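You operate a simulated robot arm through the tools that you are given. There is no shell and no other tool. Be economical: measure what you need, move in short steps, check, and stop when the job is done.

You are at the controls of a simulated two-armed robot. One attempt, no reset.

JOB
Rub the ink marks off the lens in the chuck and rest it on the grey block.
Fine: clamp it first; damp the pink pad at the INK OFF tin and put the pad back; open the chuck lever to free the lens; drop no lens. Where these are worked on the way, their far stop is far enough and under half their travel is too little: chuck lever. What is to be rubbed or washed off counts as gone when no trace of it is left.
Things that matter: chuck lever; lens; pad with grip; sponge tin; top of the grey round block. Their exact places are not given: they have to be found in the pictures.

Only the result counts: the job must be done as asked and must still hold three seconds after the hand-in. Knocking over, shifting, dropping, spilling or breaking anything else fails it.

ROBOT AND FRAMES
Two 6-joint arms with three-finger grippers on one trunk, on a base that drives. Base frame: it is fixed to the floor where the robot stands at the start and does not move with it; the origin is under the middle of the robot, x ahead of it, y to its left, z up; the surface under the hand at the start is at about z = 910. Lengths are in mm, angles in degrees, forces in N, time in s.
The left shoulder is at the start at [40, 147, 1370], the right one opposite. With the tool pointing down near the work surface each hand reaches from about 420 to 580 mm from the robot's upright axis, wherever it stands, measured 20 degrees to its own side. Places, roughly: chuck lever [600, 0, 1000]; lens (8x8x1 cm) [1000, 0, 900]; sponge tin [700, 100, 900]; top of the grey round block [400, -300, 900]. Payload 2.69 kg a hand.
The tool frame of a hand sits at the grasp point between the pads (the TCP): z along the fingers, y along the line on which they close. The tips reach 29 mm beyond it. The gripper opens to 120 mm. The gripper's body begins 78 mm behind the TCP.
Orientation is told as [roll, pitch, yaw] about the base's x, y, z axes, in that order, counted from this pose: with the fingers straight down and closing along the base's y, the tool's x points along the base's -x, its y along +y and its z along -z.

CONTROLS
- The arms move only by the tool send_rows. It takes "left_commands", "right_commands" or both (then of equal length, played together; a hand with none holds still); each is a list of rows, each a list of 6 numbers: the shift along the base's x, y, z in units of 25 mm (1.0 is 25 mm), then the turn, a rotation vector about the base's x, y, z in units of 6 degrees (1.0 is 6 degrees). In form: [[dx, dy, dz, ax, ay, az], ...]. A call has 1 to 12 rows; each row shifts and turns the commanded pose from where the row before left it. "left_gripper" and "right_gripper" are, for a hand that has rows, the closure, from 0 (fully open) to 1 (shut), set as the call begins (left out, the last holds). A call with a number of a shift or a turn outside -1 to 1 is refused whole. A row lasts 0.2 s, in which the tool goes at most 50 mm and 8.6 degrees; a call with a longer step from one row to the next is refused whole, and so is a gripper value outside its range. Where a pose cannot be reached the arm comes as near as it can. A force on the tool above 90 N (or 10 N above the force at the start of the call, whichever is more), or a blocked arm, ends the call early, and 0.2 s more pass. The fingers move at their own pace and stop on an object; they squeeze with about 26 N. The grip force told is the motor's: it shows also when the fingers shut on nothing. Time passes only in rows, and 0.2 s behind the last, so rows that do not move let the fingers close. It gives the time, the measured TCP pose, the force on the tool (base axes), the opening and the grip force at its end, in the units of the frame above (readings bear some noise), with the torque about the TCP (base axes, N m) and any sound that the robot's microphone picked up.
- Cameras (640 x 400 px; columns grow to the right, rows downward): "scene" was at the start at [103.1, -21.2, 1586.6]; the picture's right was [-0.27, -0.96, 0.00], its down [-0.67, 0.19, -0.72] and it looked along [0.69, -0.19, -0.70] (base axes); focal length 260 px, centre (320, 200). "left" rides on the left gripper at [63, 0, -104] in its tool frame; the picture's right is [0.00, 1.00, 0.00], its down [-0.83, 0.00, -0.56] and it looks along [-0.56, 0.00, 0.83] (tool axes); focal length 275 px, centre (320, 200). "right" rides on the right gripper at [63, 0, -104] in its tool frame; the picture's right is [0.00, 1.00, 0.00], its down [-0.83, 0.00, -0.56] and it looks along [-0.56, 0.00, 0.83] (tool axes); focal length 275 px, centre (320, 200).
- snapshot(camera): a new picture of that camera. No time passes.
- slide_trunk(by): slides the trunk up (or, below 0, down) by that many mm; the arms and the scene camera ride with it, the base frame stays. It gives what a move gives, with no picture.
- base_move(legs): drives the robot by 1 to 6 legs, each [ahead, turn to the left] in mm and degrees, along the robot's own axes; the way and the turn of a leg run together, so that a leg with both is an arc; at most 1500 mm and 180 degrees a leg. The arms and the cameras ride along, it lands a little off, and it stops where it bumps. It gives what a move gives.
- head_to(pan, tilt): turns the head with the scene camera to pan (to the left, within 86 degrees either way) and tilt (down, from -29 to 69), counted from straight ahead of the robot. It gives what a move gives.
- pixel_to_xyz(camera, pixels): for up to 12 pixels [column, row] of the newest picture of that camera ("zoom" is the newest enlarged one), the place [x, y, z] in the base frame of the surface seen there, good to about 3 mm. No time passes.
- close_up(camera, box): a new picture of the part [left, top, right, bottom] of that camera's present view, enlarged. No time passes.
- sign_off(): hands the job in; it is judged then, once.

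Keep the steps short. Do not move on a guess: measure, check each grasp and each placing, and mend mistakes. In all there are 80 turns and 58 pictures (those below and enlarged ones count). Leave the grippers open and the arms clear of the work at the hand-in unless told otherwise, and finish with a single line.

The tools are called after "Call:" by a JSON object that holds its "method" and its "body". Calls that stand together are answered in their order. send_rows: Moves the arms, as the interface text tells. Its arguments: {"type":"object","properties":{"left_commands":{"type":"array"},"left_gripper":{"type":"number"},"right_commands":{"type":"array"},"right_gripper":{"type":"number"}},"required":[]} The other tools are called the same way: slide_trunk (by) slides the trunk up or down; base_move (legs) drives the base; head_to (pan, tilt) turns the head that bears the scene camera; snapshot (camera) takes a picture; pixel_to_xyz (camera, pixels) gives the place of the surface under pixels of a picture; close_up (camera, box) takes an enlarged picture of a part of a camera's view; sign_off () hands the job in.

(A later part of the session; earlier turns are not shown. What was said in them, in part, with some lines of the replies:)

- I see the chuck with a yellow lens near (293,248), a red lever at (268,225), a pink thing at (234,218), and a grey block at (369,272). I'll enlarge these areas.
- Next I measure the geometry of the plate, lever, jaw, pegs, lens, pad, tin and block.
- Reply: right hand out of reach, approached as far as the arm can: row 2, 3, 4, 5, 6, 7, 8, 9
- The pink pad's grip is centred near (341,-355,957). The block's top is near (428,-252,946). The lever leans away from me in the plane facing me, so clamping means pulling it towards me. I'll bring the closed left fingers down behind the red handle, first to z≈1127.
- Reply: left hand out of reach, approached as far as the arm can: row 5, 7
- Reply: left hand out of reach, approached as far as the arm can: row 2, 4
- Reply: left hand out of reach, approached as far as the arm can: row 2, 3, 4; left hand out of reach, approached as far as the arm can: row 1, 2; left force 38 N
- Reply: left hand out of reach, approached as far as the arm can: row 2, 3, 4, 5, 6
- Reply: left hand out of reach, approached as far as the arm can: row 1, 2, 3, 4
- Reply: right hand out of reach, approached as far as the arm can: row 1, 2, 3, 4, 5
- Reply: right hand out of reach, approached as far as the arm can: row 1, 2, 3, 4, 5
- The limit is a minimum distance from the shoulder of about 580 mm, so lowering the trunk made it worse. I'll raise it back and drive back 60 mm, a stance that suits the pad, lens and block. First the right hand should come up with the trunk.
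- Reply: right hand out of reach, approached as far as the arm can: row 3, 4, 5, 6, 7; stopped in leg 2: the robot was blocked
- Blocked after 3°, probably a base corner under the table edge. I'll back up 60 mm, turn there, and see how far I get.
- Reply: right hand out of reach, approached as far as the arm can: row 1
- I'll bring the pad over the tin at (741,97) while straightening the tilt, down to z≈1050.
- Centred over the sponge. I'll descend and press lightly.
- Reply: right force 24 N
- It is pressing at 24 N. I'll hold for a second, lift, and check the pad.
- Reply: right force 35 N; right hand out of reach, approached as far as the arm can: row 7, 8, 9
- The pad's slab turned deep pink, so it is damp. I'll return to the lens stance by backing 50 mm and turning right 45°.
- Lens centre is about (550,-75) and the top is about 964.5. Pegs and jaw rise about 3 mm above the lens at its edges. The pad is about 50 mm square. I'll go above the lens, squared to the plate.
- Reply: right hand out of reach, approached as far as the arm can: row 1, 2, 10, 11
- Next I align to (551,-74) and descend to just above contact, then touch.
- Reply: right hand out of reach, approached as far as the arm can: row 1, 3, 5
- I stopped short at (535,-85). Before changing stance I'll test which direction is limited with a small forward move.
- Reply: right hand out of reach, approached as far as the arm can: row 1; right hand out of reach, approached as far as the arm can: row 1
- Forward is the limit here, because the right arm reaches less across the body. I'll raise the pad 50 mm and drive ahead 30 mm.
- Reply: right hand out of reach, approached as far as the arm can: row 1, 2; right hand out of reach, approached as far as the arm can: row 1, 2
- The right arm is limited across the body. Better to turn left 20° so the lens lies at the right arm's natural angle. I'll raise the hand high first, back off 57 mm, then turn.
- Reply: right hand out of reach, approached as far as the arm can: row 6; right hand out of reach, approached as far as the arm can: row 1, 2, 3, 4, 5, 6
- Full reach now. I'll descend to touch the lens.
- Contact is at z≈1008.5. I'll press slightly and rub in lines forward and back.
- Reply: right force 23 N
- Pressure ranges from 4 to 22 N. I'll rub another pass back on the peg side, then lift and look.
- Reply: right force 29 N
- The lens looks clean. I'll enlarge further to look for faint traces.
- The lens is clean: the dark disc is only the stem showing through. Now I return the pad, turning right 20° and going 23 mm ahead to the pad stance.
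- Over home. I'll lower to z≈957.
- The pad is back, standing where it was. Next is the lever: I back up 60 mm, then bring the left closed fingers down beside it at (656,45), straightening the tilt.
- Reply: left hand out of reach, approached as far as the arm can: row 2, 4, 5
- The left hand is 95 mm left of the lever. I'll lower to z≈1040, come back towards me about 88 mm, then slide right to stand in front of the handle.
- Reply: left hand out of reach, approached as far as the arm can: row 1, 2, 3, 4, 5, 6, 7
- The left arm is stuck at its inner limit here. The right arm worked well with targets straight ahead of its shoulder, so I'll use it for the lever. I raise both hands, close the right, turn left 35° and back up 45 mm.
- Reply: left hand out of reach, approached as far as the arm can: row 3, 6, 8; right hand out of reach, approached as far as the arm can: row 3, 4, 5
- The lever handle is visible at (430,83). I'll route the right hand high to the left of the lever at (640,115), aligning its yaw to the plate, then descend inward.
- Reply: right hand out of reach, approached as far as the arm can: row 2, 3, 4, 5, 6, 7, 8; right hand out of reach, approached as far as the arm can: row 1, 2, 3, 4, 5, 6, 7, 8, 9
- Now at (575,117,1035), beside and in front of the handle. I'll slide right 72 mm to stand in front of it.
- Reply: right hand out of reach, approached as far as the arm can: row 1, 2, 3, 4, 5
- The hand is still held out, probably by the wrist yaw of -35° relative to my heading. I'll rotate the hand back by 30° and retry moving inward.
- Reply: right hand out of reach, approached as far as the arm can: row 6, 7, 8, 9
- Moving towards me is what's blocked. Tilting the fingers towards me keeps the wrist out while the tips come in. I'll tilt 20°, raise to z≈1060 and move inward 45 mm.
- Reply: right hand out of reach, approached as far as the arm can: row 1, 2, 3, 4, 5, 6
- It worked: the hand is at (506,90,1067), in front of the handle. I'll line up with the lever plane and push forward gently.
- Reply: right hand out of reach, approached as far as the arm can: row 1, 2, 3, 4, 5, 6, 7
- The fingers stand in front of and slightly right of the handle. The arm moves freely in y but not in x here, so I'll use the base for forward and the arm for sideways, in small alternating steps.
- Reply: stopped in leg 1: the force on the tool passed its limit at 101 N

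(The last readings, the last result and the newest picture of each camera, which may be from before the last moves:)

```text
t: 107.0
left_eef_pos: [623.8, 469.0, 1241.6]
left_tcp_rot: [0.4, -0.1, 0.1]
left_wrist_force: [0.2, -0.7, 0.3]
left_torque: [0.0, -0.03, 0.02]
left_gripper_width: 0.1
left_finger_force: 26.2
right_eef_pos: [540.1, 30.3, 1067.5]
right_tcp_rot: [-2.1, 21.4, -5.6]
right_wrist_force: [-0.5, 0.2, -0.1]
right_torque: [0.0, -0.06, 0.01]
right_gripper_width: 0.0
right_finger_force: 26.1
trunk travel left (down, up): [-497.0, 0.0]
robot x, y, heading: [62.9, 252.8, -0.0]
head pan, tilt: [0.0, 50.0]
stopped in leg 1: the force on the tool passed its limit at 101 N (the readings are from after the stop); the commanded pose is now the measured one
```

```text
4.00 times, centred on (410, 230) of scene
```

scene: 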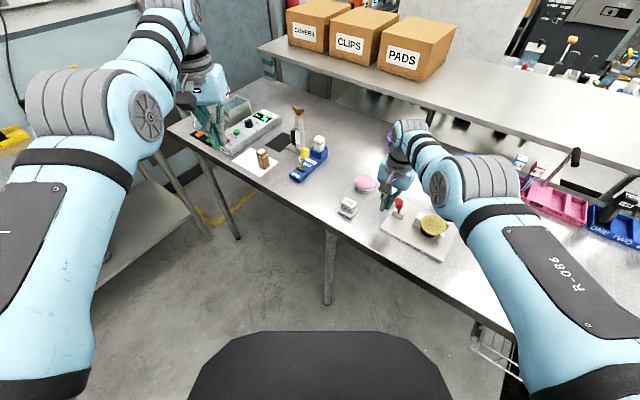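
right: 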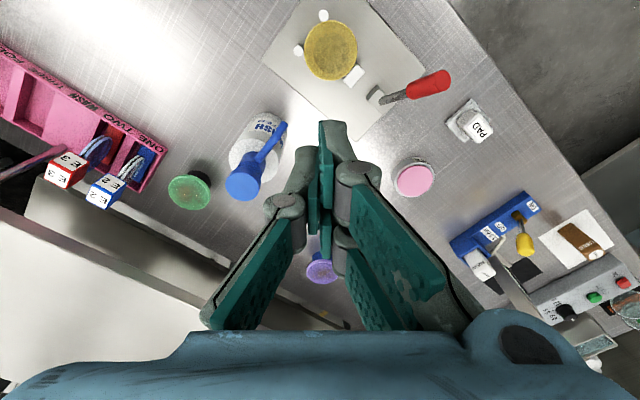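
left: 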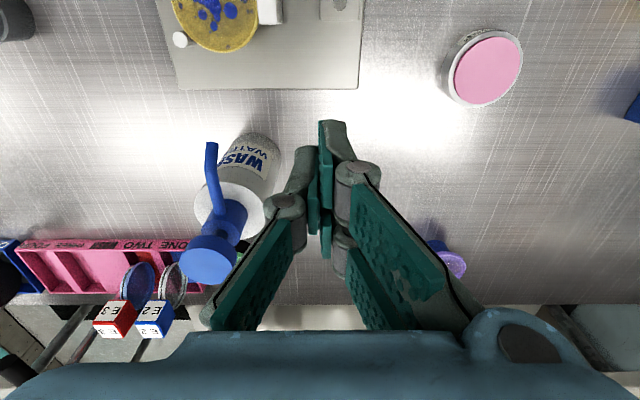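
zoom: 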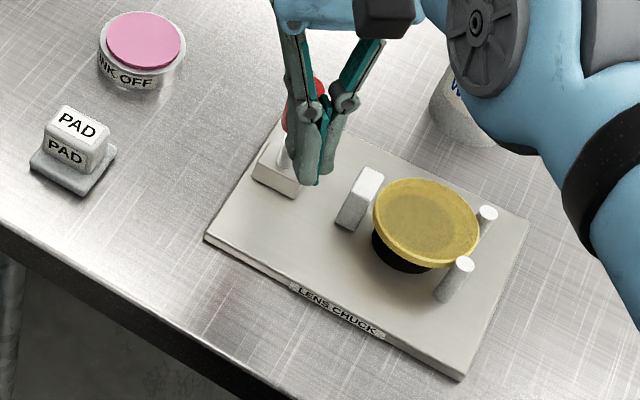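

The base push hit hard and stopped itself. I'll test whether the arm itself can now push forward gently.

Call:
{"method": "send_rows", "body": {"right_commands": [[0.2, -0.14, 0, 0, 0, 0], [0.2, -0.14, 0, 0, 0, 0], [0.2, -0.14, 0, 0, 0, 0], [0.2, -0.14, 0, 0, 0, 0], [0, 0, 0, 0, 0, 0]]}}

```text
t: 108.2
left_eef_pos: [626.7, 470.0, 1240.2]
left_tcp_rot: [0.4, 0.0, 0.1]
left_wrist_force: [0.5, 0.4, 0.2]
left_torque: [0.01, -0.02, 0.0]
left_gripper_width: 0.1
left_finger_force: 26.5
right_eef_pos: [542.8, 16.6, 1070.5]
right_tcp_rot: [-2.1, 21.6, -5.5]
right_wrist_force: [0.4, -0.2, -0.3]
right_torque: [-0.02, -0.02, -0.03]
right_gripper_width: 0.3
right_finger_force: 25.8
right hand out of reach, approached as far as the arm can: row 1, 2, 3, 4
trunk travel left (down, up): [-497.0, 0.0]
robot x, y, heading: [59.5, 251.0, 0.1]
head pan, tilt: [0.0, 50.0]
```

I now think the arm is stuck fully stretched, since it can't move in or out radially. Rising while retracting and undoing the tilt should bend the elbow again. I'll try that and check that the rows go unflagged.

Call:
{"method": "send_rows", "body": {"right_commands": [[-0.3, 0, 1, 0, -0.7, 0], [-0.3, 0, 1, 0, -0.7, 0], [-0.3, 0, 0.6, 0, -0.7, 0], [-0.4, 0.3, 0.4, 0, -0.7, 0], [-0.4, 0.5, 0, 0, -0.7, 0], [-0.4, 0.6, 0, 0, 0, 0], [-0.2, 0.6, 0, 0, 0, 0], [0, 0, 0, 0, 0, 0]]}}

```text
t: 110.0
left_eef_pos: [627.1, 470.6, 1240.3]
left_tcp_rot: [0.4, -0.1, 0.1]
left_wrist_force: [-0.5, -0.8, -0.3]
left_torque: [-0.05, 0.01, 0.02]
left_gripper_width: 0.0
left_finger_force: 26.1
right_eef_pos: [628.4, 62.8, 1136.8]
right_tcp_rot: [0.0, 0.9, -5.2]
right_wrist_force: [0.4, -0.8, -0.6]
right_torque: [0.0, -0.01, 0.0]
right_gripper_width: 0.0
right_finger_force: 26.4
right hand out of reach, approached as far as the arm can: row 1, 2, 3, 4, 5, 6, 7
trunk travel left (down, up): [-497.0, 0.0]
robot x, y, heading: [58.7, 250.8, -0.4]
head pan, tilt: [0.0, 50.0]
```

It is on the reach sphere of about 530 mm. Descending along it and then rising straight up should leave it inside the sphere with a bent elbow. I'll do that beside the lever, then try moving inward.

Call:
{"method": "send_rows", "body": {"right_commands": [[0, 0, -1, 0, 0, 0], [0, 0, -1, 0, 0, 0], [0, 0, -1, 0, 0, 0], [0, 0, -1, 0, 0, 0], [0, 0, -1, 0, 0, 0], [0, 0, 1, 0, 0, 0], [0, 0, 1, 0, 0, 0], [0, 0, 1, 0, 0, 0], [0, 0, 1, 0, 0, 0], [-0.5, 0.1, 0, 0, 0, 0], [-0.5, 0.1, 0, 0, 0, 0], [-0.5, 0.1, 0, 0, 0, 0]]}}

```text
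t: 112.6
left_eef_pos: [625.7, 469.5, 1239.9]
left_tcp_rot: [0.4, -0.1, 0.1]
left_wrist_force: [-1.4, 0.4, 0.2]
left_torque: [-0.01, 0.03, 0.01]
left_gripper_width: 0.0
left_finger_force: 26.3
right_eef_pos: [627.1, 61.9, 1113.9]
right_tcp_rot: [0.0, 0.6, -5.3]
right_wrist_force: [0.8, -0.8, 0.2]
right_torque: [-0.03, 0.01, 0.02]
right_gripper_width: 0.0
right_finger_force: 26.3
right hand out of reach, approached as far as the arm can: row 3, 4, 5, 6, 7, 8, 10, 11, 12
trunk travel left (down, up): [-497.0, 0.0]
robot x, y, heading: [56.8, 249.2, -0.2]
head pan, tilt: [0.0, 50.0]
```

Descending rides the outer boundary. In the rubbing case the arm came down freely from the inner side at about r=519. I'll rise with inward commands, then descend straight and see if rows go unflagged.

Call:
{"method": "send_rows", "body": {"right_commands": [[-0.2, 0, 1, 0, 0, 0], [-0.2, 0, 1, 0, 0, 0], [-0.2, 0, 1, 0, 0, 0], [-0.2, 0, 1, 0, 0, 0], [-0.5, -0.8, 0.3, 0, 0, 0], [-0.5, -0.8, 0, 0, 0, 0], [-0.5, -0.8, 0, 0, 0, 0], [-0.5, -0.8, 0, 0, 0, 0], [0, 0, 0, 0, 0, 0]]}}

```text
t: 114.6
left_eef_pos: [626.8, 469.5, 1239.8]
left_tcp_rot: [0.4, 0.0, 0.2]
left_wrist_force: [-0.5, -1.0, -0.2]
left_torque: [-0.02, -0.03, -0.01]
left_gripper_width: 0.1
left_finger_force: 25.4
right_eef_pos: [621.4, -20.2, 1228.6]
right_tcp_rot: [0.0, 0.6, -5.3]
right_wrist_force: [0.2, -0.5, -0.5]
right_torque: [0.01, -0.02, 0.02]
right_gripper_width: 0.0
right_finger_force: 26.1
right hand out of reach, approached as far as the arm can: row 1, 2, 3, 5, 6, 7, 8
trunk travel left (down, up): [-497.0, 0.0]
robot x, y, heading: [61.8, 251.2, -0.3]
head pan, tilt: [0.0, 50.0]
```

I'll use a steadier way. The left hand is untilted and naturally ahead, so I turn right 35° (base forward is then exactly the lever's push direction), back off, set the left fingers in front of the handle, and push by driving forward.

Call:
{"method": "base_move", "body": {"legs": [[0, -35], [-100, 0]]}}

Call:
{"method": "send_rows", "body": {"left_commands": [[-0.35, -0.5, -1, 0, 0, 0], [-0.35, -0.5, -1, 0, 0, 0], [-0.35, -0.5, -1, 0, 0, 0], [-0.35, -0.5, -1, 0, 0, 0], [-0.35, -0.5, -1, 0, 0, 0], [-0.35, -0.5, -1, 0, 0, 0], [-0.35, -0.5, -1, 0, 0, 0], [0, 0, -0.6, 0, 0, 0], [0, 0, 0, 0, 0, 0]]}}

Call:
{"method": "snapshot", "body": {"camera": "scene"}}

```text
t: 117.5
left_eef_pos: [581.6, 151.4, 1233.8]
left_tcp_rot: [0.4, 0.8, -35.2]
left_wrist_force: [0.1, 0.3, -0.5]
left_torque: [0.02, 0.06, 0.02]
left_gripper_width: 0.3
left_finger_force: 25.9
right_eef_pos: [293.3, -244.8, 1220.8]
right_tcp_rot: [-0.1, 1.5, -40.4]
right_wrist_force: [0.5, -0.2, -1.6]
right_torque: [0.04, 0.05, 0.03]
right_gripper_width: 0.0
right_finger_force: 25.9
trunk travel left (down, up): [-497.0, 0.0]
robot x, y, heading: [-21.8, 310.0, -35.4]
head pan, tilt: [0.0, 50.0]
```

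```text
t: 119.5
left_eef_pos: [500.8, 82.6, 1052.5]
left_tcp_rot: [0.4, -0.1, -35.0]
left_wrist_force: [-0.8, -0.3, -0.8]
left_torque: [0.03, 0.0, 0.01]
left_gripper_width: 0.3
left_finger_force: 26.2
left hand out of reach, approached as far as the arm can: row 2, 6, 7, 8
right_eef_pos: [281.5, -236.5, 1228.2]
right_tcp_rot: [0.0, 0.8, -40.4]
right_wrist_force: [-0.4, 0.0, 0.3]
right_torque: [-0.01, -0.02, -0.01]
right_gripper_width: 0.1
right_finger_force: 26.1
trunk travel left (down, up): [-497.0, 0.0]
robot x, y, heading: [-23.2, 309.3, -35.4]
head pan, tilt: [0.0, 50.0]
```

```text
17 pictures are left
```

scene: 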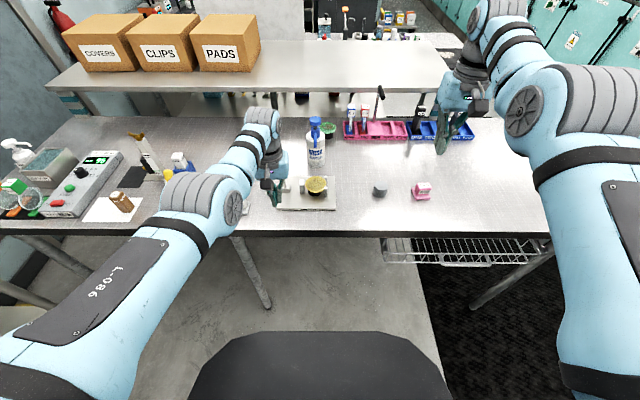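

The left hand is in line with the lever plane and about 130 mm in front of its base. I'll check where the handle is now with the wrist camera.

Call:
{"method": "snapshot", "body": {"camera": "left"}}

Call:
{"method": "pixel_to_xyz", "body": {"camera": "left", "pixels": [[320, 200], [322, 230], [320, 250], [320, 270]]}}

```text
16 pictures are left
```

left: 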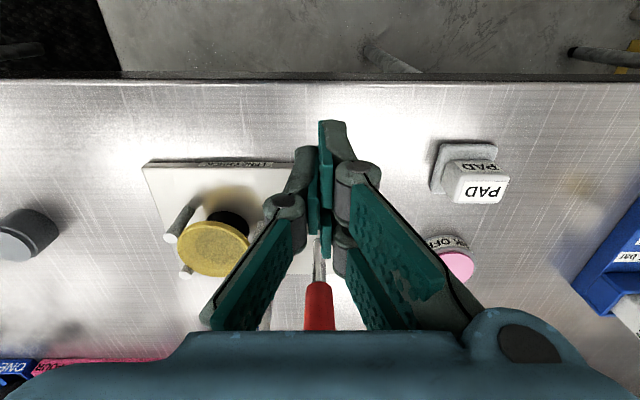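

```text
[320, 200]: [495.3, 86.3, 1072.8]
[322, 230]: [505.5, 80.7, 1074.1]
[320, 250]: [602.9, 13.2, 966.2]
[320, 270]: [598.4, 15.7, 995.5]
```

The lever already stands more upright, leaning about 10°. The handle is straight ahead of the fingers. I'll push forward with the arm first and see whether it moves.

Call:
{"method": "send_rows", "body": {"left_commands": [[0.6, -0.42, -0.1, 0, 0, 0], [0.6, -0.42, -0.1, 0, 0, 0], [0.6, -0.42, 0, 0, 0, 0], [0.41, -0.29, 0, 0, 0, 0], [0.41, -0.29, 0, 0, 0, 0], [0, 0, 0, 0, 0, 0]]}}

```text
t: 120.9
left_eef_pos: [507.2, 88.5, 1054.2]
left_tcp_rot: [0.3, 0.0, -35.2]
left_wrist_force: [-0.2, -0.3, 0.0]
left_torque: [-0.03, 0.0, 0.01]
left_gripper_width: 0.1
left_finger_force: 26.1
left hand out of reach, approached as far as the arm can: row 1, 2, 3, 4, 5
right_eef_pos: [280.1, -236.8, 1228.4]
right_tcp_rot: [-0.2, 0.7, -40.5]
right_wrist_force: [-1.0, -0.6, 0.2]
right_torque: [0.02, 0.01, 0.0]
right_gripper_width: 0.0
right_finger_force: 25.6
trunk travel left (down, up): [-497.0, 0.0]
robot x, y, heading: [-21.2, 305.7, -35.2]
head pan, tilt: [0.0, 50.0]
```

The arm is at its outer limit, so I'll drive. I centre the fingers first, then go forward 75 mm and another 30.

Call:
{"method": "send_rows", "body": {"left_commands": [[-0.22, -0.3, -0.2, 0, 0, 0], [0, 0, 0, 0, 0, 0]]}}

Call:
{"method": "base_move", "body": {"legs": [[75, 0]]}}

Call:
{"method": "base_move", "body": {"legs": [[30, 0]]}}

Call:
{"method": "snapshot", "body": {"camera": "scene"}}

```text
t: 121.5
left_eef_pos: [499.9, 80.9, 1051.7]
left_tcp_rot: [0.4, -0.1, -35.1]
left_wrist_force: [-0.4, 0.4, -1.0]
left_torque: [-0.04, 0.02, -0.01]
left_gripper_width: 0.0
left_finger_force: 26.3
right_eef_pos: [280.1, -236.2, 1228.5]
right_tcp_rot: [0.0, 0.7, -40.4]
right_wrist_force: [0.2, -0.6, 0.2]
right_torque: [0.02, -0.02, 0.04]
right_gripper_width: 0.0
right_finger_force: 26.2
trunk travel left (down, up): [-497.0, 0.0]
robot x, y, heading: [-24.7, 308.4, -35.5]
head pan, tilt: [0.0, 50.0]
```

```text
t: 122.5
left_eef_pos: [569.6, 28.3, 1047.5]
left_tcp_rot: [0.4, -0.2, -35.2]
left_wrist_force: [0.7, -0.5, -0.6]
left_torque: [0.05, 0.03, -0.02]
left_gripper_width: 0.0
left_finger_force: 26.3
right_eef_pos: [359.0, -296.9, 1249.1]
right_tcp_rot: [0.0, -3.2, -40.5]
right_wrist_force: [-0.6, 0.6, -0.7]
right_torque: [-0.05, -0.01, 0.01]
right_gripper_width: 0.0
right_finger_force: 25.9
trunk travel left (down, up): [-497.0, 0.0]
robot x, y, heading: [36.5, 264.6, -35.5]
head pan, tilt: [0.0, 50.0]
```

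```text
t: 123.3
left_eef_pos: [604.7, -1.5, 1050.5]
left_tcp_rot: [0.3, -0.5, -35.2]
left_wrist_force: [-0.4, 1.8, 4.2]
left_torque: [-0.15, -0.12, 0.02]
left_gripper_width: 0.2
left_finger_force: 25.9
right_eef_pos: [405.7, -335.7, 1282.8]
right_tcp_rot: [-0.3, -9.1, -40.8]
right_wrist_force: [-1.2, 0.8, -16.3]
right_torque: [-0.22, -0.14, 0.0]
right_gripper_width: 0.2
right_finger_force: 25.7
trunk travel left (down, up): [-497.0, 0.0]
robot x, y, heading: [66.9, 246.0, -35.3]
head pan, tilt: [0.0, 50.0]
```

```text
15 pictures are left
```

scene: 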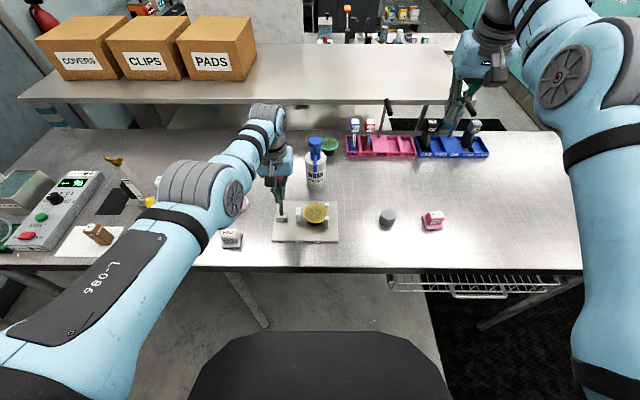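

The lever is moving with the hand and there is only small force. I'll re-centre the fingers and drive another 33 mm.

Call:
{"method": "send_rows", "body": {"left_commands": [[0.14, 0.2, -0.2, 0, 0, 0], [0, 0, 0, 0, 0, 0]]}}

Call:
{"method": "base_move", "body": {"legs": [[22, 0]]}}

Call:
{"method": "close_up", "body": {"camera": "scene", "box": [240, 165, 360, 240]}}

```text
t: 123.9
left_eef_pos: [600.3, 9.6, 1048.4]
left_tcp_rot: [0.4, -1.1, -35.1]
left_wrist_force: [1.0, 0.2, -0.9]
left_torque: [0.07, 0.1, 0.03]
left_gripper_width: 0.0
left_finger_force: 26.1
right_eef_pos: [394.7, -329.2, 1284.8]
right_tcp_rot: [-0.1, -9.7, -40.6]
right_wrist_force: [0.8, -1.1, 0.4]
right_torque: [0.06, 0.11, 0.02]
right_gripper_width: 0.0
right_finger_force: 25.9
trunk travel left (down, up): [-497.0, 0.0]
robot x, y, heading: [63.1, 245.1, -35.1]
head pan, tilt: [0.0, 50.0]
```

```text
t: 124.7
left_eef_pos: [607.2, 1.0, 1054.1]
left_tcp_rot: [0.4, -1.8, -35.2]
left_wrist_force: [0.0, 0.9, 0.8]
left_torque: [-0.02, -0.01, 0.0]
left_gripper_width: 0.0
left_finger_force: 25.5
right_eef_pos: [402.9, -334.3, 1295.4]
right_tcp_rot: [-0.2, -10.6, -40.6]
right_wrist_force: [0.1, 0.2, -0.3]
right_torque: [0.02, -0.03, 0.0]
right_gripper_width: 0.0
right_finger_force: 25.8
trunk travel left (down, up): [-497.0, 0.0]
robot x, y, heading: [80.3, 233.1, -35.3]
head pan, tilt: [0.0, 50.0]
```

```text
5.33 times, centred on (300, 202) of scene
```

zoom: 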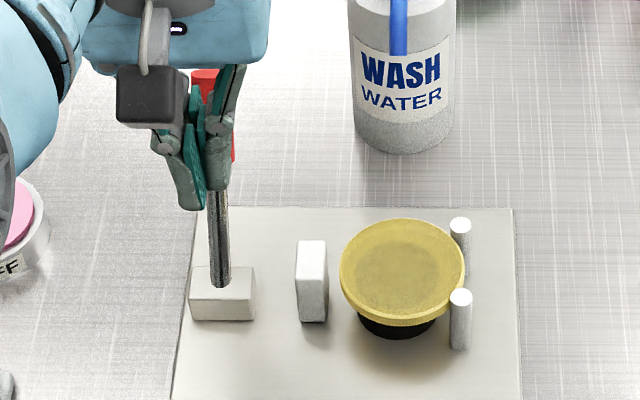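

The jaw is clear of the lens now. I'll continue towards the far stop.

Call:
{"method": "base_move", "body": {"legs": [[30, 0]]}}

Call:
{"method": "close_up", "body": {"camera": "scene", "box": [240, 165, 360, 240]}}

Call:
{"method": "pixel_to_xyz", "body": {"camera": "zoom", "pixels": [[205, 75], [215, 275], [218, 230]]}}

```text
t: 125.7
left_eef_pos: [621.9, -7.9, 1059.1]
left_tcp_rot: [0.5, -0.5, -35.1]
left_wrist_force: [-10.8, 9.5, 14.8]
left_torque: [0.09, 0.01, 0.06]
left_gripper_width: 0.1
left_finger_force: 25.9
right_eef_pos: [421.5, -348.0, 1296.3]
right_tcp_rot: [-0.1, -11.1, -40.6]
right_wrist_force: [-0.3, 0.5, -0.7]
right_torque: [0.01, 0.0, 0.02]
right_gripper_width: 0.0
right_finger_force: 26.0
trunk travel left (down, up): [-497.0, 0.0]
robot x, y, heading: [106.9, 217.3, -35.0]
head pan, tilt: [0.0, 50.0]
stopped in leg 1: the force on the tool passed its limit at 164 N (the readings are from after the stop); the commanded pose is now the measured one
```

```text
5.33 times, centred on (300, 202) of scene
```

zoom: 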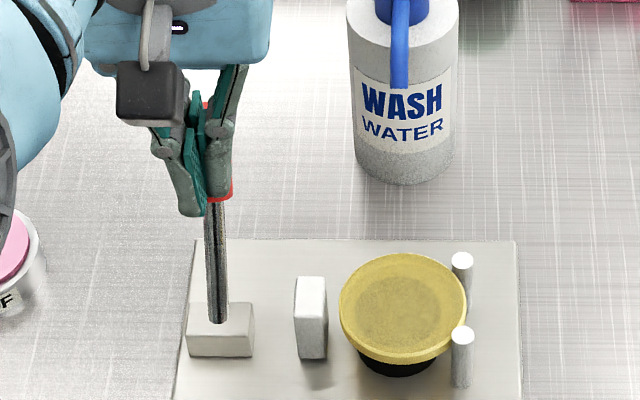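

```text
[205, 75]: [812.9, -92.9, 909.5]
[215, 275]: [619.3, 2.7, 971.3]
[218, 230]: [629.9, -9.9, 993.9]
```

Force rose sharply: the lever is at its far stop, with the shaft angle the same as at the start and the jaw clear. I'll back away from it, raise the left hand, and straighten and lower the right hand, opening it.

Call:
{"method": "base_move", "body": {"legs": [[-60, 0]]}}

Call:
{"method": "send_rows", "body": {"left_commands": [[0, 0, 1, 0, 0, 0], [0, 0, 1, 0, 0, 0], [0, 0, 1, 0, 0, 0], [0, 0, 1, 0, 0, 0], [0, 0.3, 1, 0, 0, 0], [0, 0.3, 1, 0, 0, 0], [0, 0, 0, 0, 0, 0], [0, 0, 0, 0, 0, 0]], "right_commands": [[0, 0, -0.5, 0.39, 0.47, 0], [0, 0, -1, 0.39, 0.47, 0], [0, 0, -1, 0.39, 0.47, 0], [0, 0, -1, 0, 0, 0], [0, 0, -1, 0, 0, 0], [0, 0, -1, 0, 0, 0], [0, 0, -1, 0, 0, 0], [0, 0, -1, 0, 0, 0]], "right_gripper": 0}}

Call:
{"method": "snapshot", "body": {"camera": "scene"}}

```text
t: 126.7
left_eef_pos: [585.1, 18.4, 1051.1]
left_tcp_rot: [0.5, 0.3, -35.1]
left_wrist_force: [1.5, -0.2, -0.5]
left_torque: [0.02, 0.1, -0.03]
left_gripper_width: 0.0
left_finger_force: 26.2
right_eef_pos: [387.2, -322.6, 1287.8]
right_tcp_rot: [-0.1, -10.2, -40.7]
right_wrist_force: [1.1, -0.8, -0.4]
right_torque: [0.06, 0.09, 0.04]
right_gripper_width: 0.0
right_finger_force: 26.0
trunk travel left (down, up): [-497.0, 0.0]
robot x, y, heading: [54.2, 254.2, -35.5]
head pan, tilt: [0.0, 50.0]
```

```text
t: 128.4
left_eef_pos: [580.7, 34.2, 1205.7]
left_tcp_rot: [0.5, -0.3, -35.1]
left_wrist_force: [-0.8, -0.1, -0.1]
left_torque: [-0.02, -0.01, 0.03]
left_gripper_width: 0.1
left_finger_force: 25.6
left hand out of reach, approached as far as the arm can: row 6
right_eef_pos: [362.5, -301.6, 1101.6]
right_tcp_rot: [-0.1, 0.1, -40.6]
right_wrist_force: [-0.7, 0.5, 0.1]
right_torque: [0.02, -0.02, 0.02]
right_gripper_width: 119.9
right_finger_force: 0.1
right hand out of reach, approached as far as the arm can: row 1, 2, 3, 6
trunk travel left (down, up): [-497.0, 0.0]
robot x, y, heading: [55.9, 248.2, -35.2]
head pan, tilt: [0.0, 50.0]
```

```text
12 pictures are left
```

scene: 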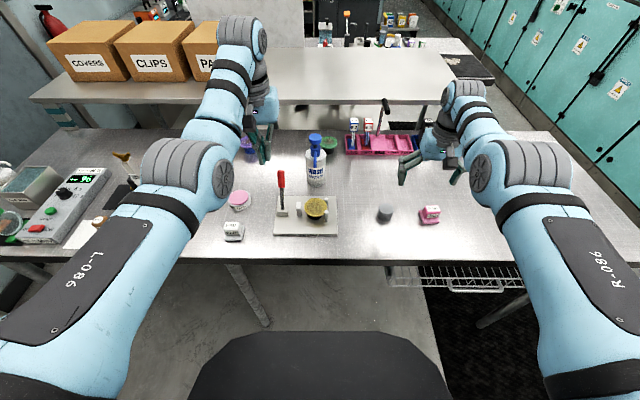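

Lever open, lens still on its stem, all else in place. I'll drive ahead 20 mm, turn left 20° to the rubbing stance, then turn the open right hand so it closes front to back across the lens, clear of pegs and jaw.

Call:
{"method": "base_move", "body": {"legs": [[20, 0], [0, 20]]}}

Call:
{"method": "send_rows", "body": {"right_commands": [[0, 0, 0, 0, 0, 1], [0, 0, 0, 0, 0, 1], [0, 0, 0, 0, 0, 1], [0, 0, 0, 0, 0, 1], [0, 0, 0, 0, 0, 1], [0, 0, 0, 0, 0, 1], [0, 0, 0, 0, 0, 1], [0, 0, 0, 0, 0, 1], [0, 0, 0, 0, 0, 1], [0, 0, 0, 0, 0, 0]]}}

```text
t: 130.3
left_eef_pos: [640.4, 213.4, 1205.0]
left_tcp_rot: [0.6, 0.0, -15.3]
left_wrist_force: [0.7, -0.7, -0.1]
left_torque: [0.02, -0.01, -0.02]
left_gripper_width: 0.0
left_finger_force: 25.6
right_eef_pos: [549.0, -176.6, 1100.3]
right_tcp_rot: [-0.1, 0.3, -20.7]
right_wrist_force: [-0.3, 0.2, -0.6]
right_torque: [-0.03, 0.04, 0.0]
right_gripper_width: 120.2
right_finger_force: 0.0
trunk travel left (down, up): [-497.0, 0.0]
robot x, y, heading: [71.8, 239.7, -15.2]
head pan, tilt: [0.0, 50.0]
```

```text
t: 132.5
left_eef_pos: [640.7, 214.7, 1206.4]
left_tcp_rot: [0.5, -0.1, -15.4]
left_wrist_force: [0.4, -0.8, 0.9]
left_torque: [0.0, 0.03, 0.01]
left_gripper_width: 0.0
left_finger_force: 26.3
right_eef_pos: [548.5, -173.7, 1101.0]
right_tcp_rot: [-0.3, 0.2, 33.3]
right_wrist_force: [0.1, 0.6, 0.3]
right_torque: [-0.01, -0.01, -0.01]
right_gripper_width: 119.7
right_finger_force: 0.1
trunk travel left (down, up): [-497.0, 0.0]
robot x, y, heading: [73.0, 241.1, -15.3]
head pan, tilt: [0.0, 50.0]
```

Call:
{"method": "send_rows", "body": {"right_commands": [[0, 0.8, -0.3, 0, 0, 0], [0, 0.8, -0.3, 0, 0, 0], [0, 0.8, -0.3, 0, 0, 0], [0, 0.8, -0.3, 0, 0, 0], [0.05, 0.75, -0.3, 0, 0, 0], [0, 0, 0, 0, 0, 0]]}}

Call:
{"method": "snapshot", "body": {"camera": "right"}}

```text
t: 133.9
left_eef_pos: [640.4, 214.9, 1205.9]
left_tcp_rot: [0.4, -0.1, -15.3]
left_wrist_force: [-0.2, 0.3, -0.4]
left_torque: [0.01, -0.04, -0.02]
left_gripper_width: 0.1
left_finger_force: 26.2
right_eef_pos: [569.3, -82.3, 1061.3]
right_tcp_rot: [-0.2, 0.2, 33.1]
right_wrist_force: [0.3, 0.4, 0.6]
right_torque: [0.01, 0.02, 0.03]
right_gripper_width: 119.8
right_finger_force: 0.1
right hand out of reach, approached as far as the arm can: row 1, 2, 3, 4
trunk travel left (down, up): [-497.0, 0.0]
robot x, y, heading: [73.4, 244.4, -15.2]
head pan, tilt: [0.0, 50.0]
```

```text
11 pictures are left
```

right: 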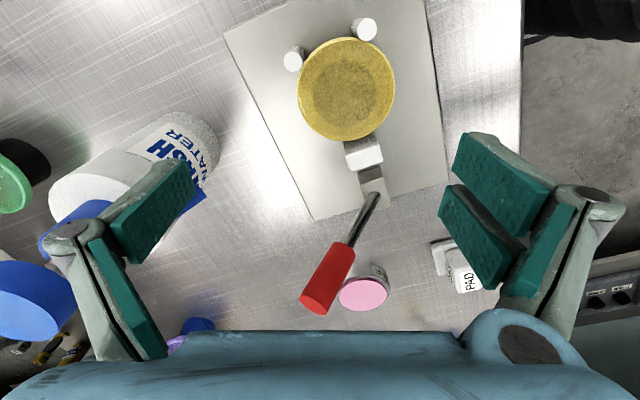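

The rows are free now. I'll measure the lens rim in this view.

Call:
{"method": "pixel_to_xyz", "body": {"camera": "right", "pixels": [[303, 90], [391, 86], [347, 45], [347, 132], [347, 88], [365, 28], [294, 58], [362, 155]]}}

```text
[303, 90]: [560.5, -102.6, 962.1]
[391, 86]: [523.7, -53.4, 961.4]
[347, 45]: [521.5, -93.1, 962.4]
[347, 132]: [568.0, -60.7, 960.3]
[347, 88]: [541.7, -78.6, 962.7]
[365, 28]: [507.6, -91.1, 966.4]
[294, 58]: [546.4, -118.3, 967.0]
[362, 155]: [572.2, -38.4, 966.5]
```

Lens centre ≈ (545,-77). I'll turn 14° more to keep clear of the pegs, shift over the lens and descend to z≈985.

Call:
{"method": "send_rows", "body": {"right_commands": [[-0.3, 0.07, 0, 0, 0, 0.8], [-0.3, 0.07, 0, 0, 0, 0.8], [-0.35, 0.06, 0, 0, 0, 0.75], [0, 0, -0.8, 0, 0, 0], [0, 0, -0.8, 0, 0, 0], [0, 0, -0.8, 0, 0, 0], [0, 0, -0.65, 0, 0, 0], [0, 0, 0, 0, 0, 0]]}}

Call:
{"method": "snapshot", "body": {"camera": "right"}}

```text
t: 135.7
left_eef_pos: [640.0, 214.3, 1205.3]
left_tcp_rot: [0.5, -0.2, -15.4]
left_wrist_force: [1.2, 0.6, -0.3]
left_torque: [0.0, 0.03, 0.0]
left_gripper_width: 0.0
left_finger_force: 26.6
right_eef_pos: [556.1, -81.2, 993.4]
right_tcp_rot: [-0.3, 0.2, 47.4]
right_wrist_force: [0.4, -0.2, 0.4]
right_torque: [-0.03, 0.01, -0.01]
right_gripper_width: 120.2
right_finger_force: 0.1
right hand out of reach, approached as far as the arm can: row 1, 2, 3, 5, 6, 7
trunk travel left (down, up): [-497.0, 0.0]
robot x, y, heading: [73.0, 242.4, -15.3]
head pan, tilt: [0.0, 50.0]
```

```text
10 pictures are left
```

right: 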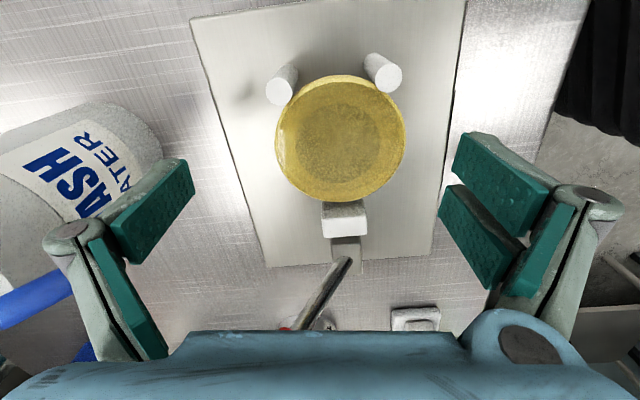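

I need about 13 mm towards the robot, but the arm is at its outer limit, so I'll back the base 13 mm.

Call:
{"method": "base_move", "body": {"legs": [[-14, 0]]}}

Call:
{"method": "send_rows", "body": {"right_commands": [[0, 0, -0.4, 0, 0, 0], [0, 0, 0, 0, 0, 0]]}}

```text
t: 136.5
left_eef_pos: [630.4, 217.4, 1205.3]
left_tcp_rot: [0.5, 0.0, -15.2]
left_wrist_force: [-0.4, -0.4, 0.5]
left_torque: [-0.04, 0.04, -0.01]
left_gripper_width: 0.0
left_finger_force: 25.9
right_eef_pos: [546.3, -77.6, 993.4]
right_tcp_rot: [-0.1, 0.3, 47.5]
right_wrist_force: [-0.4, 0.4, 0.1]
right_torque: [0.02, 0.03, 0.03]
right_gripper_width: 120.1
right_finger_force: 0.1
trunk travel left (down, up): [-497.0, 0.0]
robot x, y, heading: [59.5, 243.7, -15.2]
head pan, tilt: [0.0, 50.0]
```

```text
t: 137.1
left_eef_pos: [625.9, 218.5, 1205.8]
left_tcp_rot: [0.5, -0.2, -15.3]
left_wrist_force: [-0.1, -0.2, -0.5]
left_torque: [0.01, 0.02, 0.02]
left_gripper_width: 0.0
left_finger_force: 25.6
right_eef_pos: [539.6, -77.4, 985.8]
right_tcp_rot: [-0.3, 0.2, 47.3]
right_wrist_force: [0.3, 0.4, -0.4]
right_torque: [-0.03, 0.02, 0.0]
right_gripper_width: 120.1
right_finger_force: 0.0
trunk travel left (down, up): [-497.0, 0.0]
robot x, y, heading: [56.0, 244.0, -15.2]
head pan, tilt: [0.0, 50.0]
```

Call:
{"method": "send_rows", "body": {"right_commands": [[0, 0, -0.4, 0, 0, 0], [0, 0, -0.4, 0, 0, 0], [0, 0, -0.25, 0, 0, 0], [0, 0, 0, 0, 0, 0]]}}

Call:
{"method": "snapshot", "body": {"camera": "right"}}

```text
t: 138.1
left_eef_pos: [626.7, 217.2, 1205.3]
left_tcp_rot: [0.5, -0.1, -15.3]
left_wrist_force: [-0.5, 0.0, 0.4]
left_torque: [-0.03, -0.03, 0.02]
left_gripper_width: 0.0
left_finger_force: 26.5
right_eef_pos: [531.7, -74.8, 961.6]
right_tcp_rot: [-0.3, 0.2, 47.4]
right_wrist_force: [-0.7, -0.6, 0.1]
right_torque: [0.0, 0.0, 0.02]
right_gripper_width: 120.1
right_finger_force: 0.0
right hand out of reach, approached as far as the arm can: row 1, 3
trunk travel left (down, up): [-497.0, 0.0]
robot x, y, heading: [60.0, 243.6, -15.3]
head pan, tilt: [0.0, 50.0]
```

```text
9 pictures are left
```

right: 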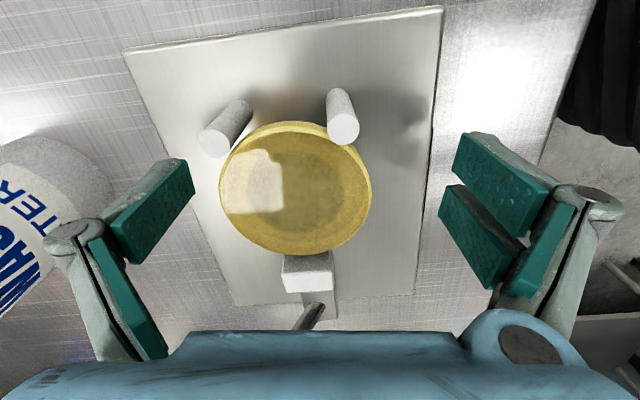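

The lens centre sits 11 mm off towards the far finger, at about (540,-82). I'll nudge the base 9 mm ahead and the arm 5 mm to the right.

Call:
{"method": "base_move", "body": {"legs": [[9, 0]]}}

Call:
{"method": "send_rows", "body": {"right_commands": [[0, -0.15, 0, 0, 0, 0], [0, 0, -0.12, 0, 0, 0], [0, 0, 0, 0, 0, 0]]}}

Call:
{"method": "snapshot", "body": {"camera": "right"}}

```text
t: 138.8
left_eef_pos: [633.8, 216.3, 1207.2]
left_tcp_rot: [0.4, -0.2, -15.3]
left_wrist_force: [-0.3, -0.3, -0.8]
left_torque: [0.0, 0.02, -0.03]
left_gripper_width: 0.3
left_finger_force: 26.0
right_eef_pos: [539.6, -77.1, 961.5]
right_tcp_rot: [-0.3, 0.2, 47.5]
right_wrist_force: [0.5, -0.4, 0.4]
right_torque: [-0.01, -0.02, -0.01]
right_gripper_width: 119.9
right_finger_force: 0.1
trunk travel left (down, up): [-497.0, 0.0]
robot x, y, heading: [69.3, 243.1, -15.4]
head pan, tilt: [0.0, 50.0]
```

```text
t: 139.6
left_eef_pos: [633.9, 214.5, 1204.7]
left_tcp_rot: [0.5, -0.1, -15.3]
left_wrist_force: [-0.1, -0.5, 0.3]
left_torque: [0.01, -0.01, -0.02]
left_gripper_width: 0.0
left_finger_force: 25.7
right_eef_pos: [537.0, -79.6, 959.2]
right_tcp_rot: [-0.3, 0.1, 47.4]
right_wrist_force: [0.0, 0.0, 0.7]
right_torque: [-0.01, -0.02, -0.02]
right_gripper_width: 120.0
right_finger_force: 0.0
trunk travel left (down, up): [-497.0, 0.0]
robot x, y, heading: [67.0, 241.0, -14.9]
head pan, tilt: [0.0, 50.0]
```

```text
8 pictures are left
```

right: 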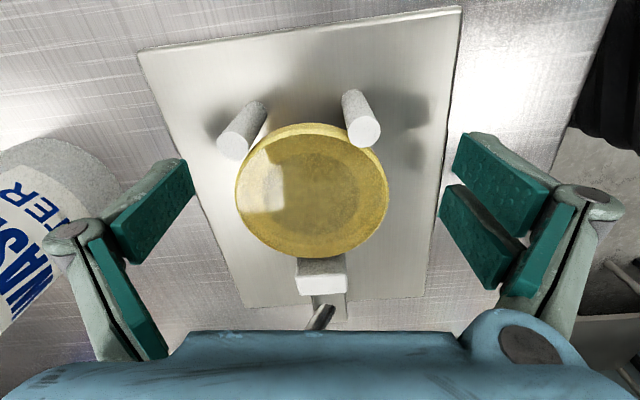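

Centred to about 4 mm, with the fingers clear of pegs and jaw. I'll close on the rim.

Call:
{"method": "send_rows", "body": {"right_commands": [[0, 0, 0, 0, 0, 0], [0, 0, 0, 0, 0, 0], [0, 0, 0, 0, 0, 0], [0, 0, 0, 0, 0, 0]], "right_gripper": 1}}

Call:
{"method": "send_rows", "body": {"right_commands": [[0, 0, 0.4, 0, 0, 0], [0, 0, 0.6, 0, 0, 0], [0, 0, 0.8, 0, 0, 0], [0, 0, 0.8, 0, 0, 0], [0, 0, 0, 0, 0, 0]]}}

Call:
{"method": "snapshot", "body": {"camera": "right"}}

```text
t: 140.6
left_eef_pos: [635.4, 215.4, 1206.2]
left_tcp_rot: [0.4, -0.1, -15.3]
left_wrist_force: [1.0, -0.3, 0.2]
left_torque: [0.0, 0.05, 0.05]
left_gripper_width: 0.0
left_finger_force: 26.1
right_eef_pos: [537.8, -81.5, 959.0]
right_tcp_rot: [-0.3, 0.2, 47.4]
right_wrist_force: [-0.1, -0.2, 0.0]
right_torque: [0.04, -0.04, -0.01]
right_gripper_width: 67.4
right_finger_force: 25.9
trunk travel left (down, up): [-497.0, 0.0]
robot x, y, heading: [66.5, 242.1, -15.1]
head pan, tilt: [0.0, 50.0]
```

```text
t: 141.8
left_eef_pos: [636.3, 214.4, 1205.9]
left_tcp_rot: [0.5, -0.1, -15.2]
left_wrist_force: [-0.5, 0.9, -0.1]
left_torque: [0.0, 0.02, 0.0]
left_gripper_width: 0.0
left_finger_force: 25.5
right_eef_pos: [540.7, -81.0, 1024.1]
right_tcp_rot: [-0.3, 0.2, 47.4]
right_wrist_force: [0.4, -0.7, 0.2]
right_torque: [0.0, 0.0, 0.0]
right_gripper_width: 67.2
right_finger_force: 26.2
trunk travel left (down, up): [-497.0, 0.0]
robot x, y, heading: [67.4, 239.3, -15.3]
head pan, tilt: [0.0, 50.0]
```

```text
7 pictures are left
```

right: 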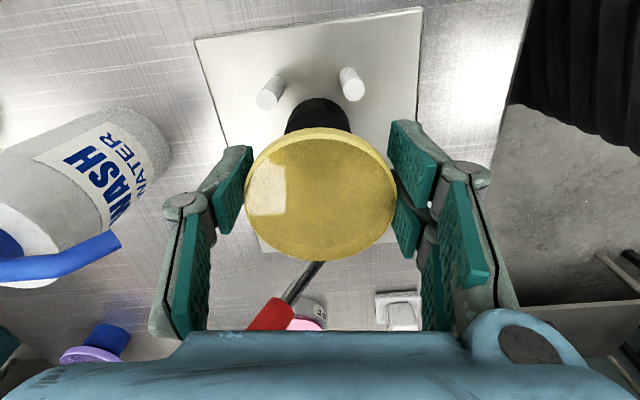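

The lens is firmly held (67 mm wide) and lifted clear. I'll carry it to the block by turning right 20° and driving ahead about 38 mm.

Call:
{"method": "base_move", "body": {"legs": [[0, -20], [36, 0]]}}

Call:
{"method": "send_rows", "body": {"right_commands": [[0, 0, 0, 0, 0, 0], [0, 0, 0, 0, 0, 0]]}}

Call:
{"method": "snapshot", "body": {"camera": "right"}}

```text
t: 143.8
left_eef_pos: [616.9, 1.2, 1208.7]
left_tcp_rot: [0.5, -0.4, -35.6]
left_wrist_force: [1.3, -0.9, -0.3]
left_torque: [0.02, 0.01, -0.01]
left_gripper_width: 0.0
left_finger_force: 26.2
right_eef_pos: [424.8, -243.7, 1026.9]
right_tcp_rot: [-0.6, -0.1, 27.1]
right_wrist_force: [0.3, 0.5, -0.1]
right_torque: [0.0, 0.01, 0.0]
right_gripper_width: 67.3
right_finger_force: 26.0
trunk travel left (down, up): [-497.0, 0.0]
robot x, y, heading: [98.4, 221.4, -35.2]
head pan, tilt: [0.0, 50.0]
```

```text
t: 144.4
left_eef_pos: [621.7, -3.7, 1205.7]
left_tcp_rot: [0.5, -0.2, -35.5]
left_wrist_force: [0.9, 0.5, -0.5]
left_torque: [0.02, 0.01, 0.0]
left_gripper_width: 0.1
left_finger_force: 26.3
right_eef_pos: [429.2, -247.7, 1022.7]
right_tcp_rot: [-0.2, 0.2, 27.1]
right_wrist_force: [0.5, -0.9, 0.0]
right_torque: [0.03, 0.01, 0.01]
right_gripper_width: 67.3
right_finger_force: 26.3
trunk travel left (down, up): [-497.0, 0.0]
robot x, y, heading: [95.0, 217.0, -35.7]
head pan, tilt: [0.0, 50.0]
```

```text
6 pictures are left
5 turns are left
```

right: 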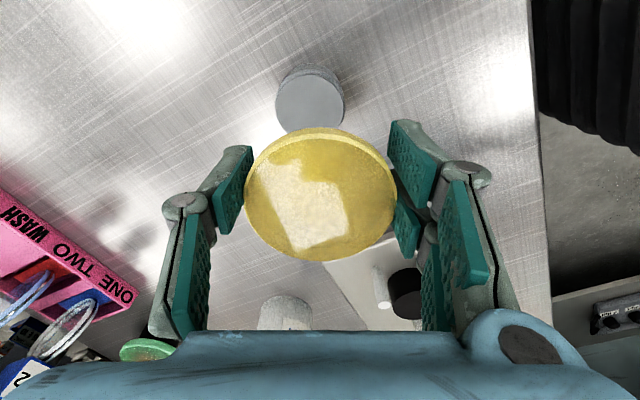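

Five turns remain. The block shows at (310,103), which works out to about (418,-259). I'll shift the hand by (-14.5,-13.5) and lower the lens to just above the block.

Call:
{"method": "send_rows", "body": {"right_commands": [[-0.29, -0.27, 0, 0, 0, 0], [-0.29, -0.27, 0, 0, 0, 0], [0, 0, -0.7, 0, 0, 0], [0, 0, -0.7, 0, 0, 0], [0, 0, -0.6, 0, 0, 0], [0, 0, 0, 0, 0, 0]]}}

Call:
{"method": "snapshot", "body": {"camera": "right"}}

Call:
{"method": "close_up", "body": {"camera": "scene", "box": [340, 170, 460, 245]}}

```text
t: 145.8
left_eef_pos: [619.0, -1.3, 1206.6]
left_tcp_rot: [0.6, -0.4, -35.6]
left_wrist_force: [-1.0, 0.6, -0.3]
left_torque: [0.02, -0.02, -0.03]
left_gripper_width: 0.1
left_finger_force: 26.7
right_eef_pos: [413.7, -260.4, 973.5]
right_tcp_rot: [-0.4, 0.3, 27.1]
right_wrist_force: [0.8, -0.5, -0.7]
right_torque: [-0.02, 0.01, -0.02]
right_gripper_width: 67.4
right_finger_force: 25.8
trunk travel left (down, up): [-497.0, 0.0]
robot x, y, heading: [98.9, 220.7, -35.5]
head pan, tilt: [0.0, 50.0]
```

```text
5 pictures are left
```

right: 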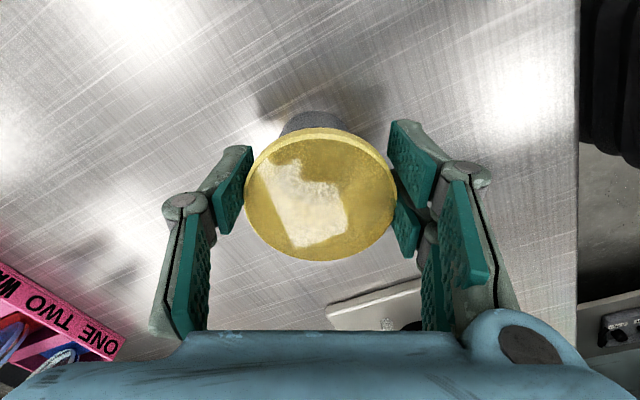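

```text
5.33 times, centred on (400, 208) of scene
4 turns are left
```

zoom: 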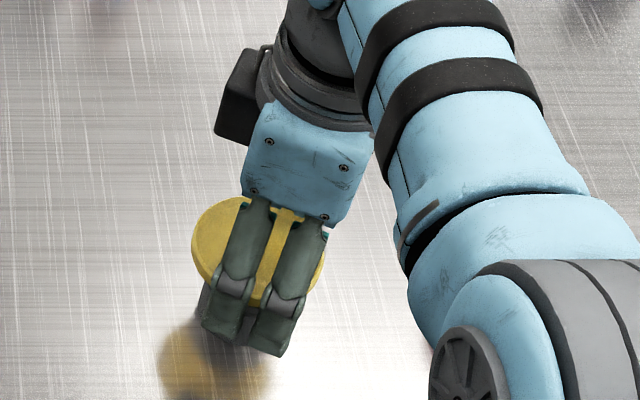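

The lens is within about 5 mm of centre over the block. I'll correct slightly and lower in small steps until contact.

Call:
{"method": "send_rows", "body": {"right_commands": [[0.16, -0.12, 0, 0, 0, 0], [0, 0, -0.4, 0, 0, 0], [0, 0, -0.22, 0, 0, 0], [0, 0, 0, 0, 0, 0]]}}

Call:
{"method": "send_rows", "body": {"right_commands": [[0, 0, -0.08, 0, 0, 0], [0, 0, 0, 0, 0, 0]]}}

Call:
{"method": "send_rows", "body": {"right_commands": [[0, 0, -0.06, 0, 0, 0], [0, 0, 0, 0, 0, 0]]}}

```text
t: 146.8
left_eef_pos: [619.3, -1.0, 1206.6]
left_tcp_rot: [0.6, -0.2, -35.6]
left_wrist_force: [0.1, 0.4, -0.2]
left_torque: [0.0, -0.01, -0.01]
left_gripper_width: 0.0
left_finger_force: 26.1
right_eef_pos: [416.9, -262.3, 958.8]
right_tcp_rot: [-0.4, 0.1, 27.1]
right_wrist_force: [-0.9, -0.4, -0.3]
right_torque: [0.0, 0.02, -0.01]
right_gripper_width: 67.1
right_finger_force: 26.3
trunk travel left (down, up): [-497.0, 0.0]
robot x, y, heading: [97.8, 225.1, -35.8]
head pan, tilt: [0.0, 50.0]
```

```text
t: 147.4
left_eef_pos: [618.4, -0.7, 1207.2]
left_tcp_rot: [0.5, -0.4, -35.6]
left_wrist_force: [-0.4, 0.7, 0.2]
left_torque: [0.02, -0.02, -0.02]
left_gripper_width: 0.0
left_finger_force: 26.3
right_eef_pos: [416.3, -261.3, 958.3]
right_tcp_rot: [-0.4, 0.1, 27.1]
right_wrist_force: [0.4, -0.9, -0.9]
right_torque: [0.01, -0.02, 0.01]
right_gripper_width: 67.1
right_finger_force: 25.9
trunk travel left (down, up): [-497.0, 0.0]
robot x, y, heading: [95.2, 221.5, -35.6]
head pan, tilt: [0.0, 50.0]
```

```text
t: 148.0
left_eef_pos: [619.7, -1.3, 1206.9]
left_tcp_rot: [0.5, -0.2, -35.6]
left_wrist_force: [-0.8, -0.2, 0.2]
left_torque: [-0.01, -0.07, 0.04]
left_gripper_width: 0.1
left_finger_force: 25.9
right_eef_pos: [416.8, -261.5, 954.9]
right_tcp_rot: [-0.5, 0.1, 27.0]
right_wrist_force: [0.5, -0.6, 0.4]
right_torque: [-0.01, 0.02, -0.01]
right_gripper_width: 67.3
right_finger_force: 26.1
trunk travel left (down, up): [-497.0, 0.0]
robot x, y, heading: [97.8, 222.4, -35.6]
head pan, tilt: [0.0, 50.0]
3 turns are left
```

No contact yet at z≈955. I'll continue in 1.3 mm steps and read the force.

Call:
{"method": "send_rows", "body": {"right_commands": [[0, 0, -0.06, 0, 0, 0], [0, 0, 0, 0, 0, 0]]}}

Call:
{"method": "send_rows", "body": {"right_commands": [[0, 0, -0.05, 0, 0, 0], [0, 0, 0, 0, 0, 0]]}}

Call:
{"method": "send_rows", "body": {"right_commands": [[0, 0, -0.05, 0, 0, 0], [0, 0, 0, 0, 0, 0]]}}

Call:
{"method": "close_up", "body": {"camera": "right", "box": [220, 80, 420, 280]}}

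```text
t: 148.6
left_eef_pos: [619.9, -1.6, 1207.1]
left_tcp_rot: [0.4, -0.3, -35.6]
left_wrist_force: [-0.2, -1.4, -0.5]
left_torque: [0.02, -0.01, 0.01]
left_gripper_width: 0.0
left_finger_force: 26.0
right_eef_pos: [416.2, -260.3, 954.2]
right_tcp_rot: [-0.4, 0.3, 27.1]
right_wrist_force: [0.9, -0.7, -0.3]
right_torque: [0.01, -0.01, 0.0]
right_gripper_width: 67.2
right_finger_force: 26.0
trunk travel left (down, up): [-497.0, 0.0]
robot x, y, heading: [96.9, 222.2, -35.8]
head pan, tilt: [0.0, 50.0]
```

```text
t: 149.2
left_eef_pos: [619.1, 0.4, 1207.1]
left_tcp_rot: [0.5, -0.4, -35.7]
left_wrist_force: [0.6, 0.0, 0.1]
left_torque: [0.03, -0.02, 0.01]
left_gripper_width: 0.2
left_finger_force: 25.6
right_eef_pos: [415.8, -259.3, 953.2]
right_tcp_rot: [-0.3, 0.2, 27.2]
right_wrist_force: [0.2, 0.3, 0.0]
right_torque: [0.0, 0.0, 0.03]
right_gripper_width: 67.2
right_finger_force: 25.2
trunk travel left (down, up): [-497.0, 0.0]
robot x, y, heading: [98.0, 218.1, -35.4]
head pan, tilt: [0.0, 50.0]
```

```text
t: 149.8
left_eef_pos: [619.7, -0.3, 1206.4]
left_tcp_rot: [0.4, -0.3, -35.5]
left_wrist_force: [-0.3, -0.8, -0.7]
left_torque: [0.0, 0.01, 0.01]
left_gripper_width: 0.0
left_finger_force: 25.8
right_eef_pos: [415.0, -260.4, 952.7]
right_tcp_rot: [-0.4, 0.2, 27.1]
right_wrist_force: [-0.2, 0.1, -0.2]
right_torque: [-0.01, -0.01, -0.01]
right_gripper_width: 67.2
right_finger_force: 25.8
right hand out of reach, approached as far as the arm can: row 1
trunk travel left (down, up): [-497.0, 0.0]
robot x, y, heading: [98.7, 222.5, -35.8]
head pan, tilt: [0.0, 50.0]
```

```text
2.00 times, centred on (320, 180) of right
2 turns are left
```

zoom: 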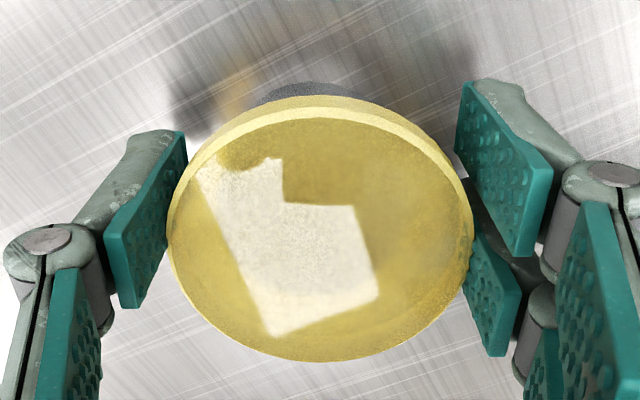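

Still no contact at 952.7, but the block is right under the lens. I'll lower the last few millimetres, release, rise straight up, open the left gripper too, and look.

Call:
{"method": "send_rows", "body": {"right_commands": [[0, 0, -0.05, 0, 0, 0], [0, 0, -0.05, 0, 0, 0], [0, 0, -0.05, 0, 0, 0], [0, 0, -0.04, 0, 0, 0], [0, 0, 0, 0, 0, 0], [0, 0, 0, 0, 0, 0]]}}

Call:
{"method": "send_rows", "body": {"right_commands": [[0, 0, 0, 0, 0, 0], [0, 0, 0, 0, 0, 0], [0, 0, 0, 0, 0, 0], [0, 0, 0, 0, 0, 0]], "right_gripper": 0}}

Call:
{"method": "send_rows", "body": {"right_commands": [[0, 0, 0.3, 0, 0, 0], [0, 0, 0.6, 0, 0, 0], [0, 0, 1, 0, 0, 0], [0, 0, 1, 0, 0, 0], [0, 0, 1, 0, 0, 0], [0, 0, 1, 0, 0, 0], [0, 0, 1, 0, 0, 0]], "left_commands": [[0, 0, 0, 0, 0, 0], [0, 0, 0, 0, 0, 0], [0, 0, 0, 0, 0, 0], [0, 0, 0, 0, 0, 0], [0, 0, 0, 0, 0, 0], [0, 0, 0, 0, 0, 0], [0, 0, 0, 0, 0, 0]], "left_gripper": 0}}

Call:
{"method": "snapshot", "body": {"camera": "right"}}

```text
t: 151.2
left_eef_pos: [620.5, -0.6, 1207.4]
left_tcp_rot: [0.4, -0.3, -35.6]
left_wrist_force: [1.0, -0.1, -0.2]
left_torque: [0.01, 0.0, 0.02]
left_gripper_width: 0.2
left_finger_force: 25.9
right_eef_pos: [414.1, -259.1, 949.0]
right_tcp_rot: [-0.5, 0.0, 27.1]
right_wrist_force: [7.5, -8.1, 20.6]
right_torque: [-0.07, -0.29, -0.08]
right_gripper_width: 67.3
right_finger_force: 26.2
trunk travel left (down, up): [-497.0, 0.0]
robot x, y, heading: [97.1, 222.9, -35.7]
head pan, tilt: [0.0, 50.0]
```

```text
t: 152.2
left_eef_pos: [619.8, 0.1, 1206.9]
left_tcp_rot: [0.6, -0.3, -35.6]
left_wrist_force: [0.5, 0.2, 0.4]
left_torque: [0.02, -0.01, 0.0]
left_gripper_width: 0.0
left_finger_force: 25.6
right_eef_pos: [415.0, -259.5, 948.2]
right_tcp_rot: [-0.4, 0.2, 27.1]
right_wrist_force: [0.1, 0.1, 0.0]
right_torque: [0.0, -0.04, -0.01]
right_gripper_width: 120.0
right_finger_force: 0.1
trunk travel left (down, up): [-497.0, 0.0]
robot x, y, heading: [96.1, 220.2, -35.7]
head pan, tilt: [0.0, 50.0]
```

```text
t: 153.8
left_eef_pos: [619.3, -0.5, 1206.6]
left_tcp_rot: [0.5, -0.3, -35.6]
left_wrist_force: [-0.1, 0.9, 0.6]
left_torque: [-0.01, 0.04, 0.01]
left_gripper_width: 120.0
left_finger_force: 0.1
right_eef_pos: [441.5, -278.6, 1087.7]
right_tcp_rot: [-0.2, 0.2, 27.1]
right_wrist_force: [-0.1, 0.1, -0.6]
right_torque: [0.01, 0.04, -0.02]
right_gripper_width: 119.9
right_finger_force: 0.0
right hand out of reach, approached as far as the arm can: row 2, 3, 4, 5, 6, 7
trunk travel left (down, up): [-497.0, 0.0]
robot x, y, heading: [95.7, 224.6, -35.5]
head pan, tilt: [0.0, 50.0]
```

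```text
2 pictures are left
1 turns are left
```

right: 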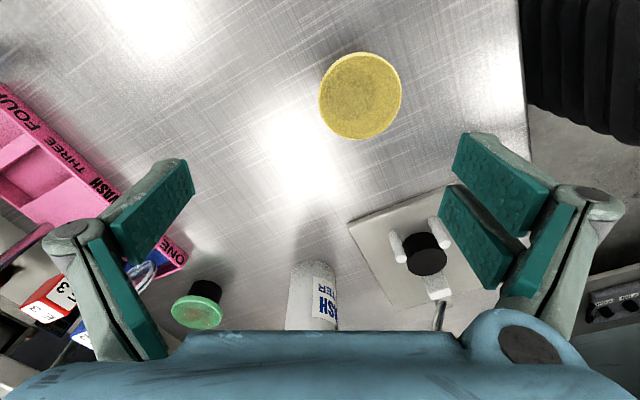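

The lens touched down at 21 N and rests on the block at (360,95). Both grippers are open and both arms are clear, so I'm handing in.

Call:
{"method": "sign_off", "body": {}}

```text
The job is handed in.
```

The lens looks clean and is resting on the grey block, the chuck lever is open, the pink pad is back where it was, and the job is handed in.
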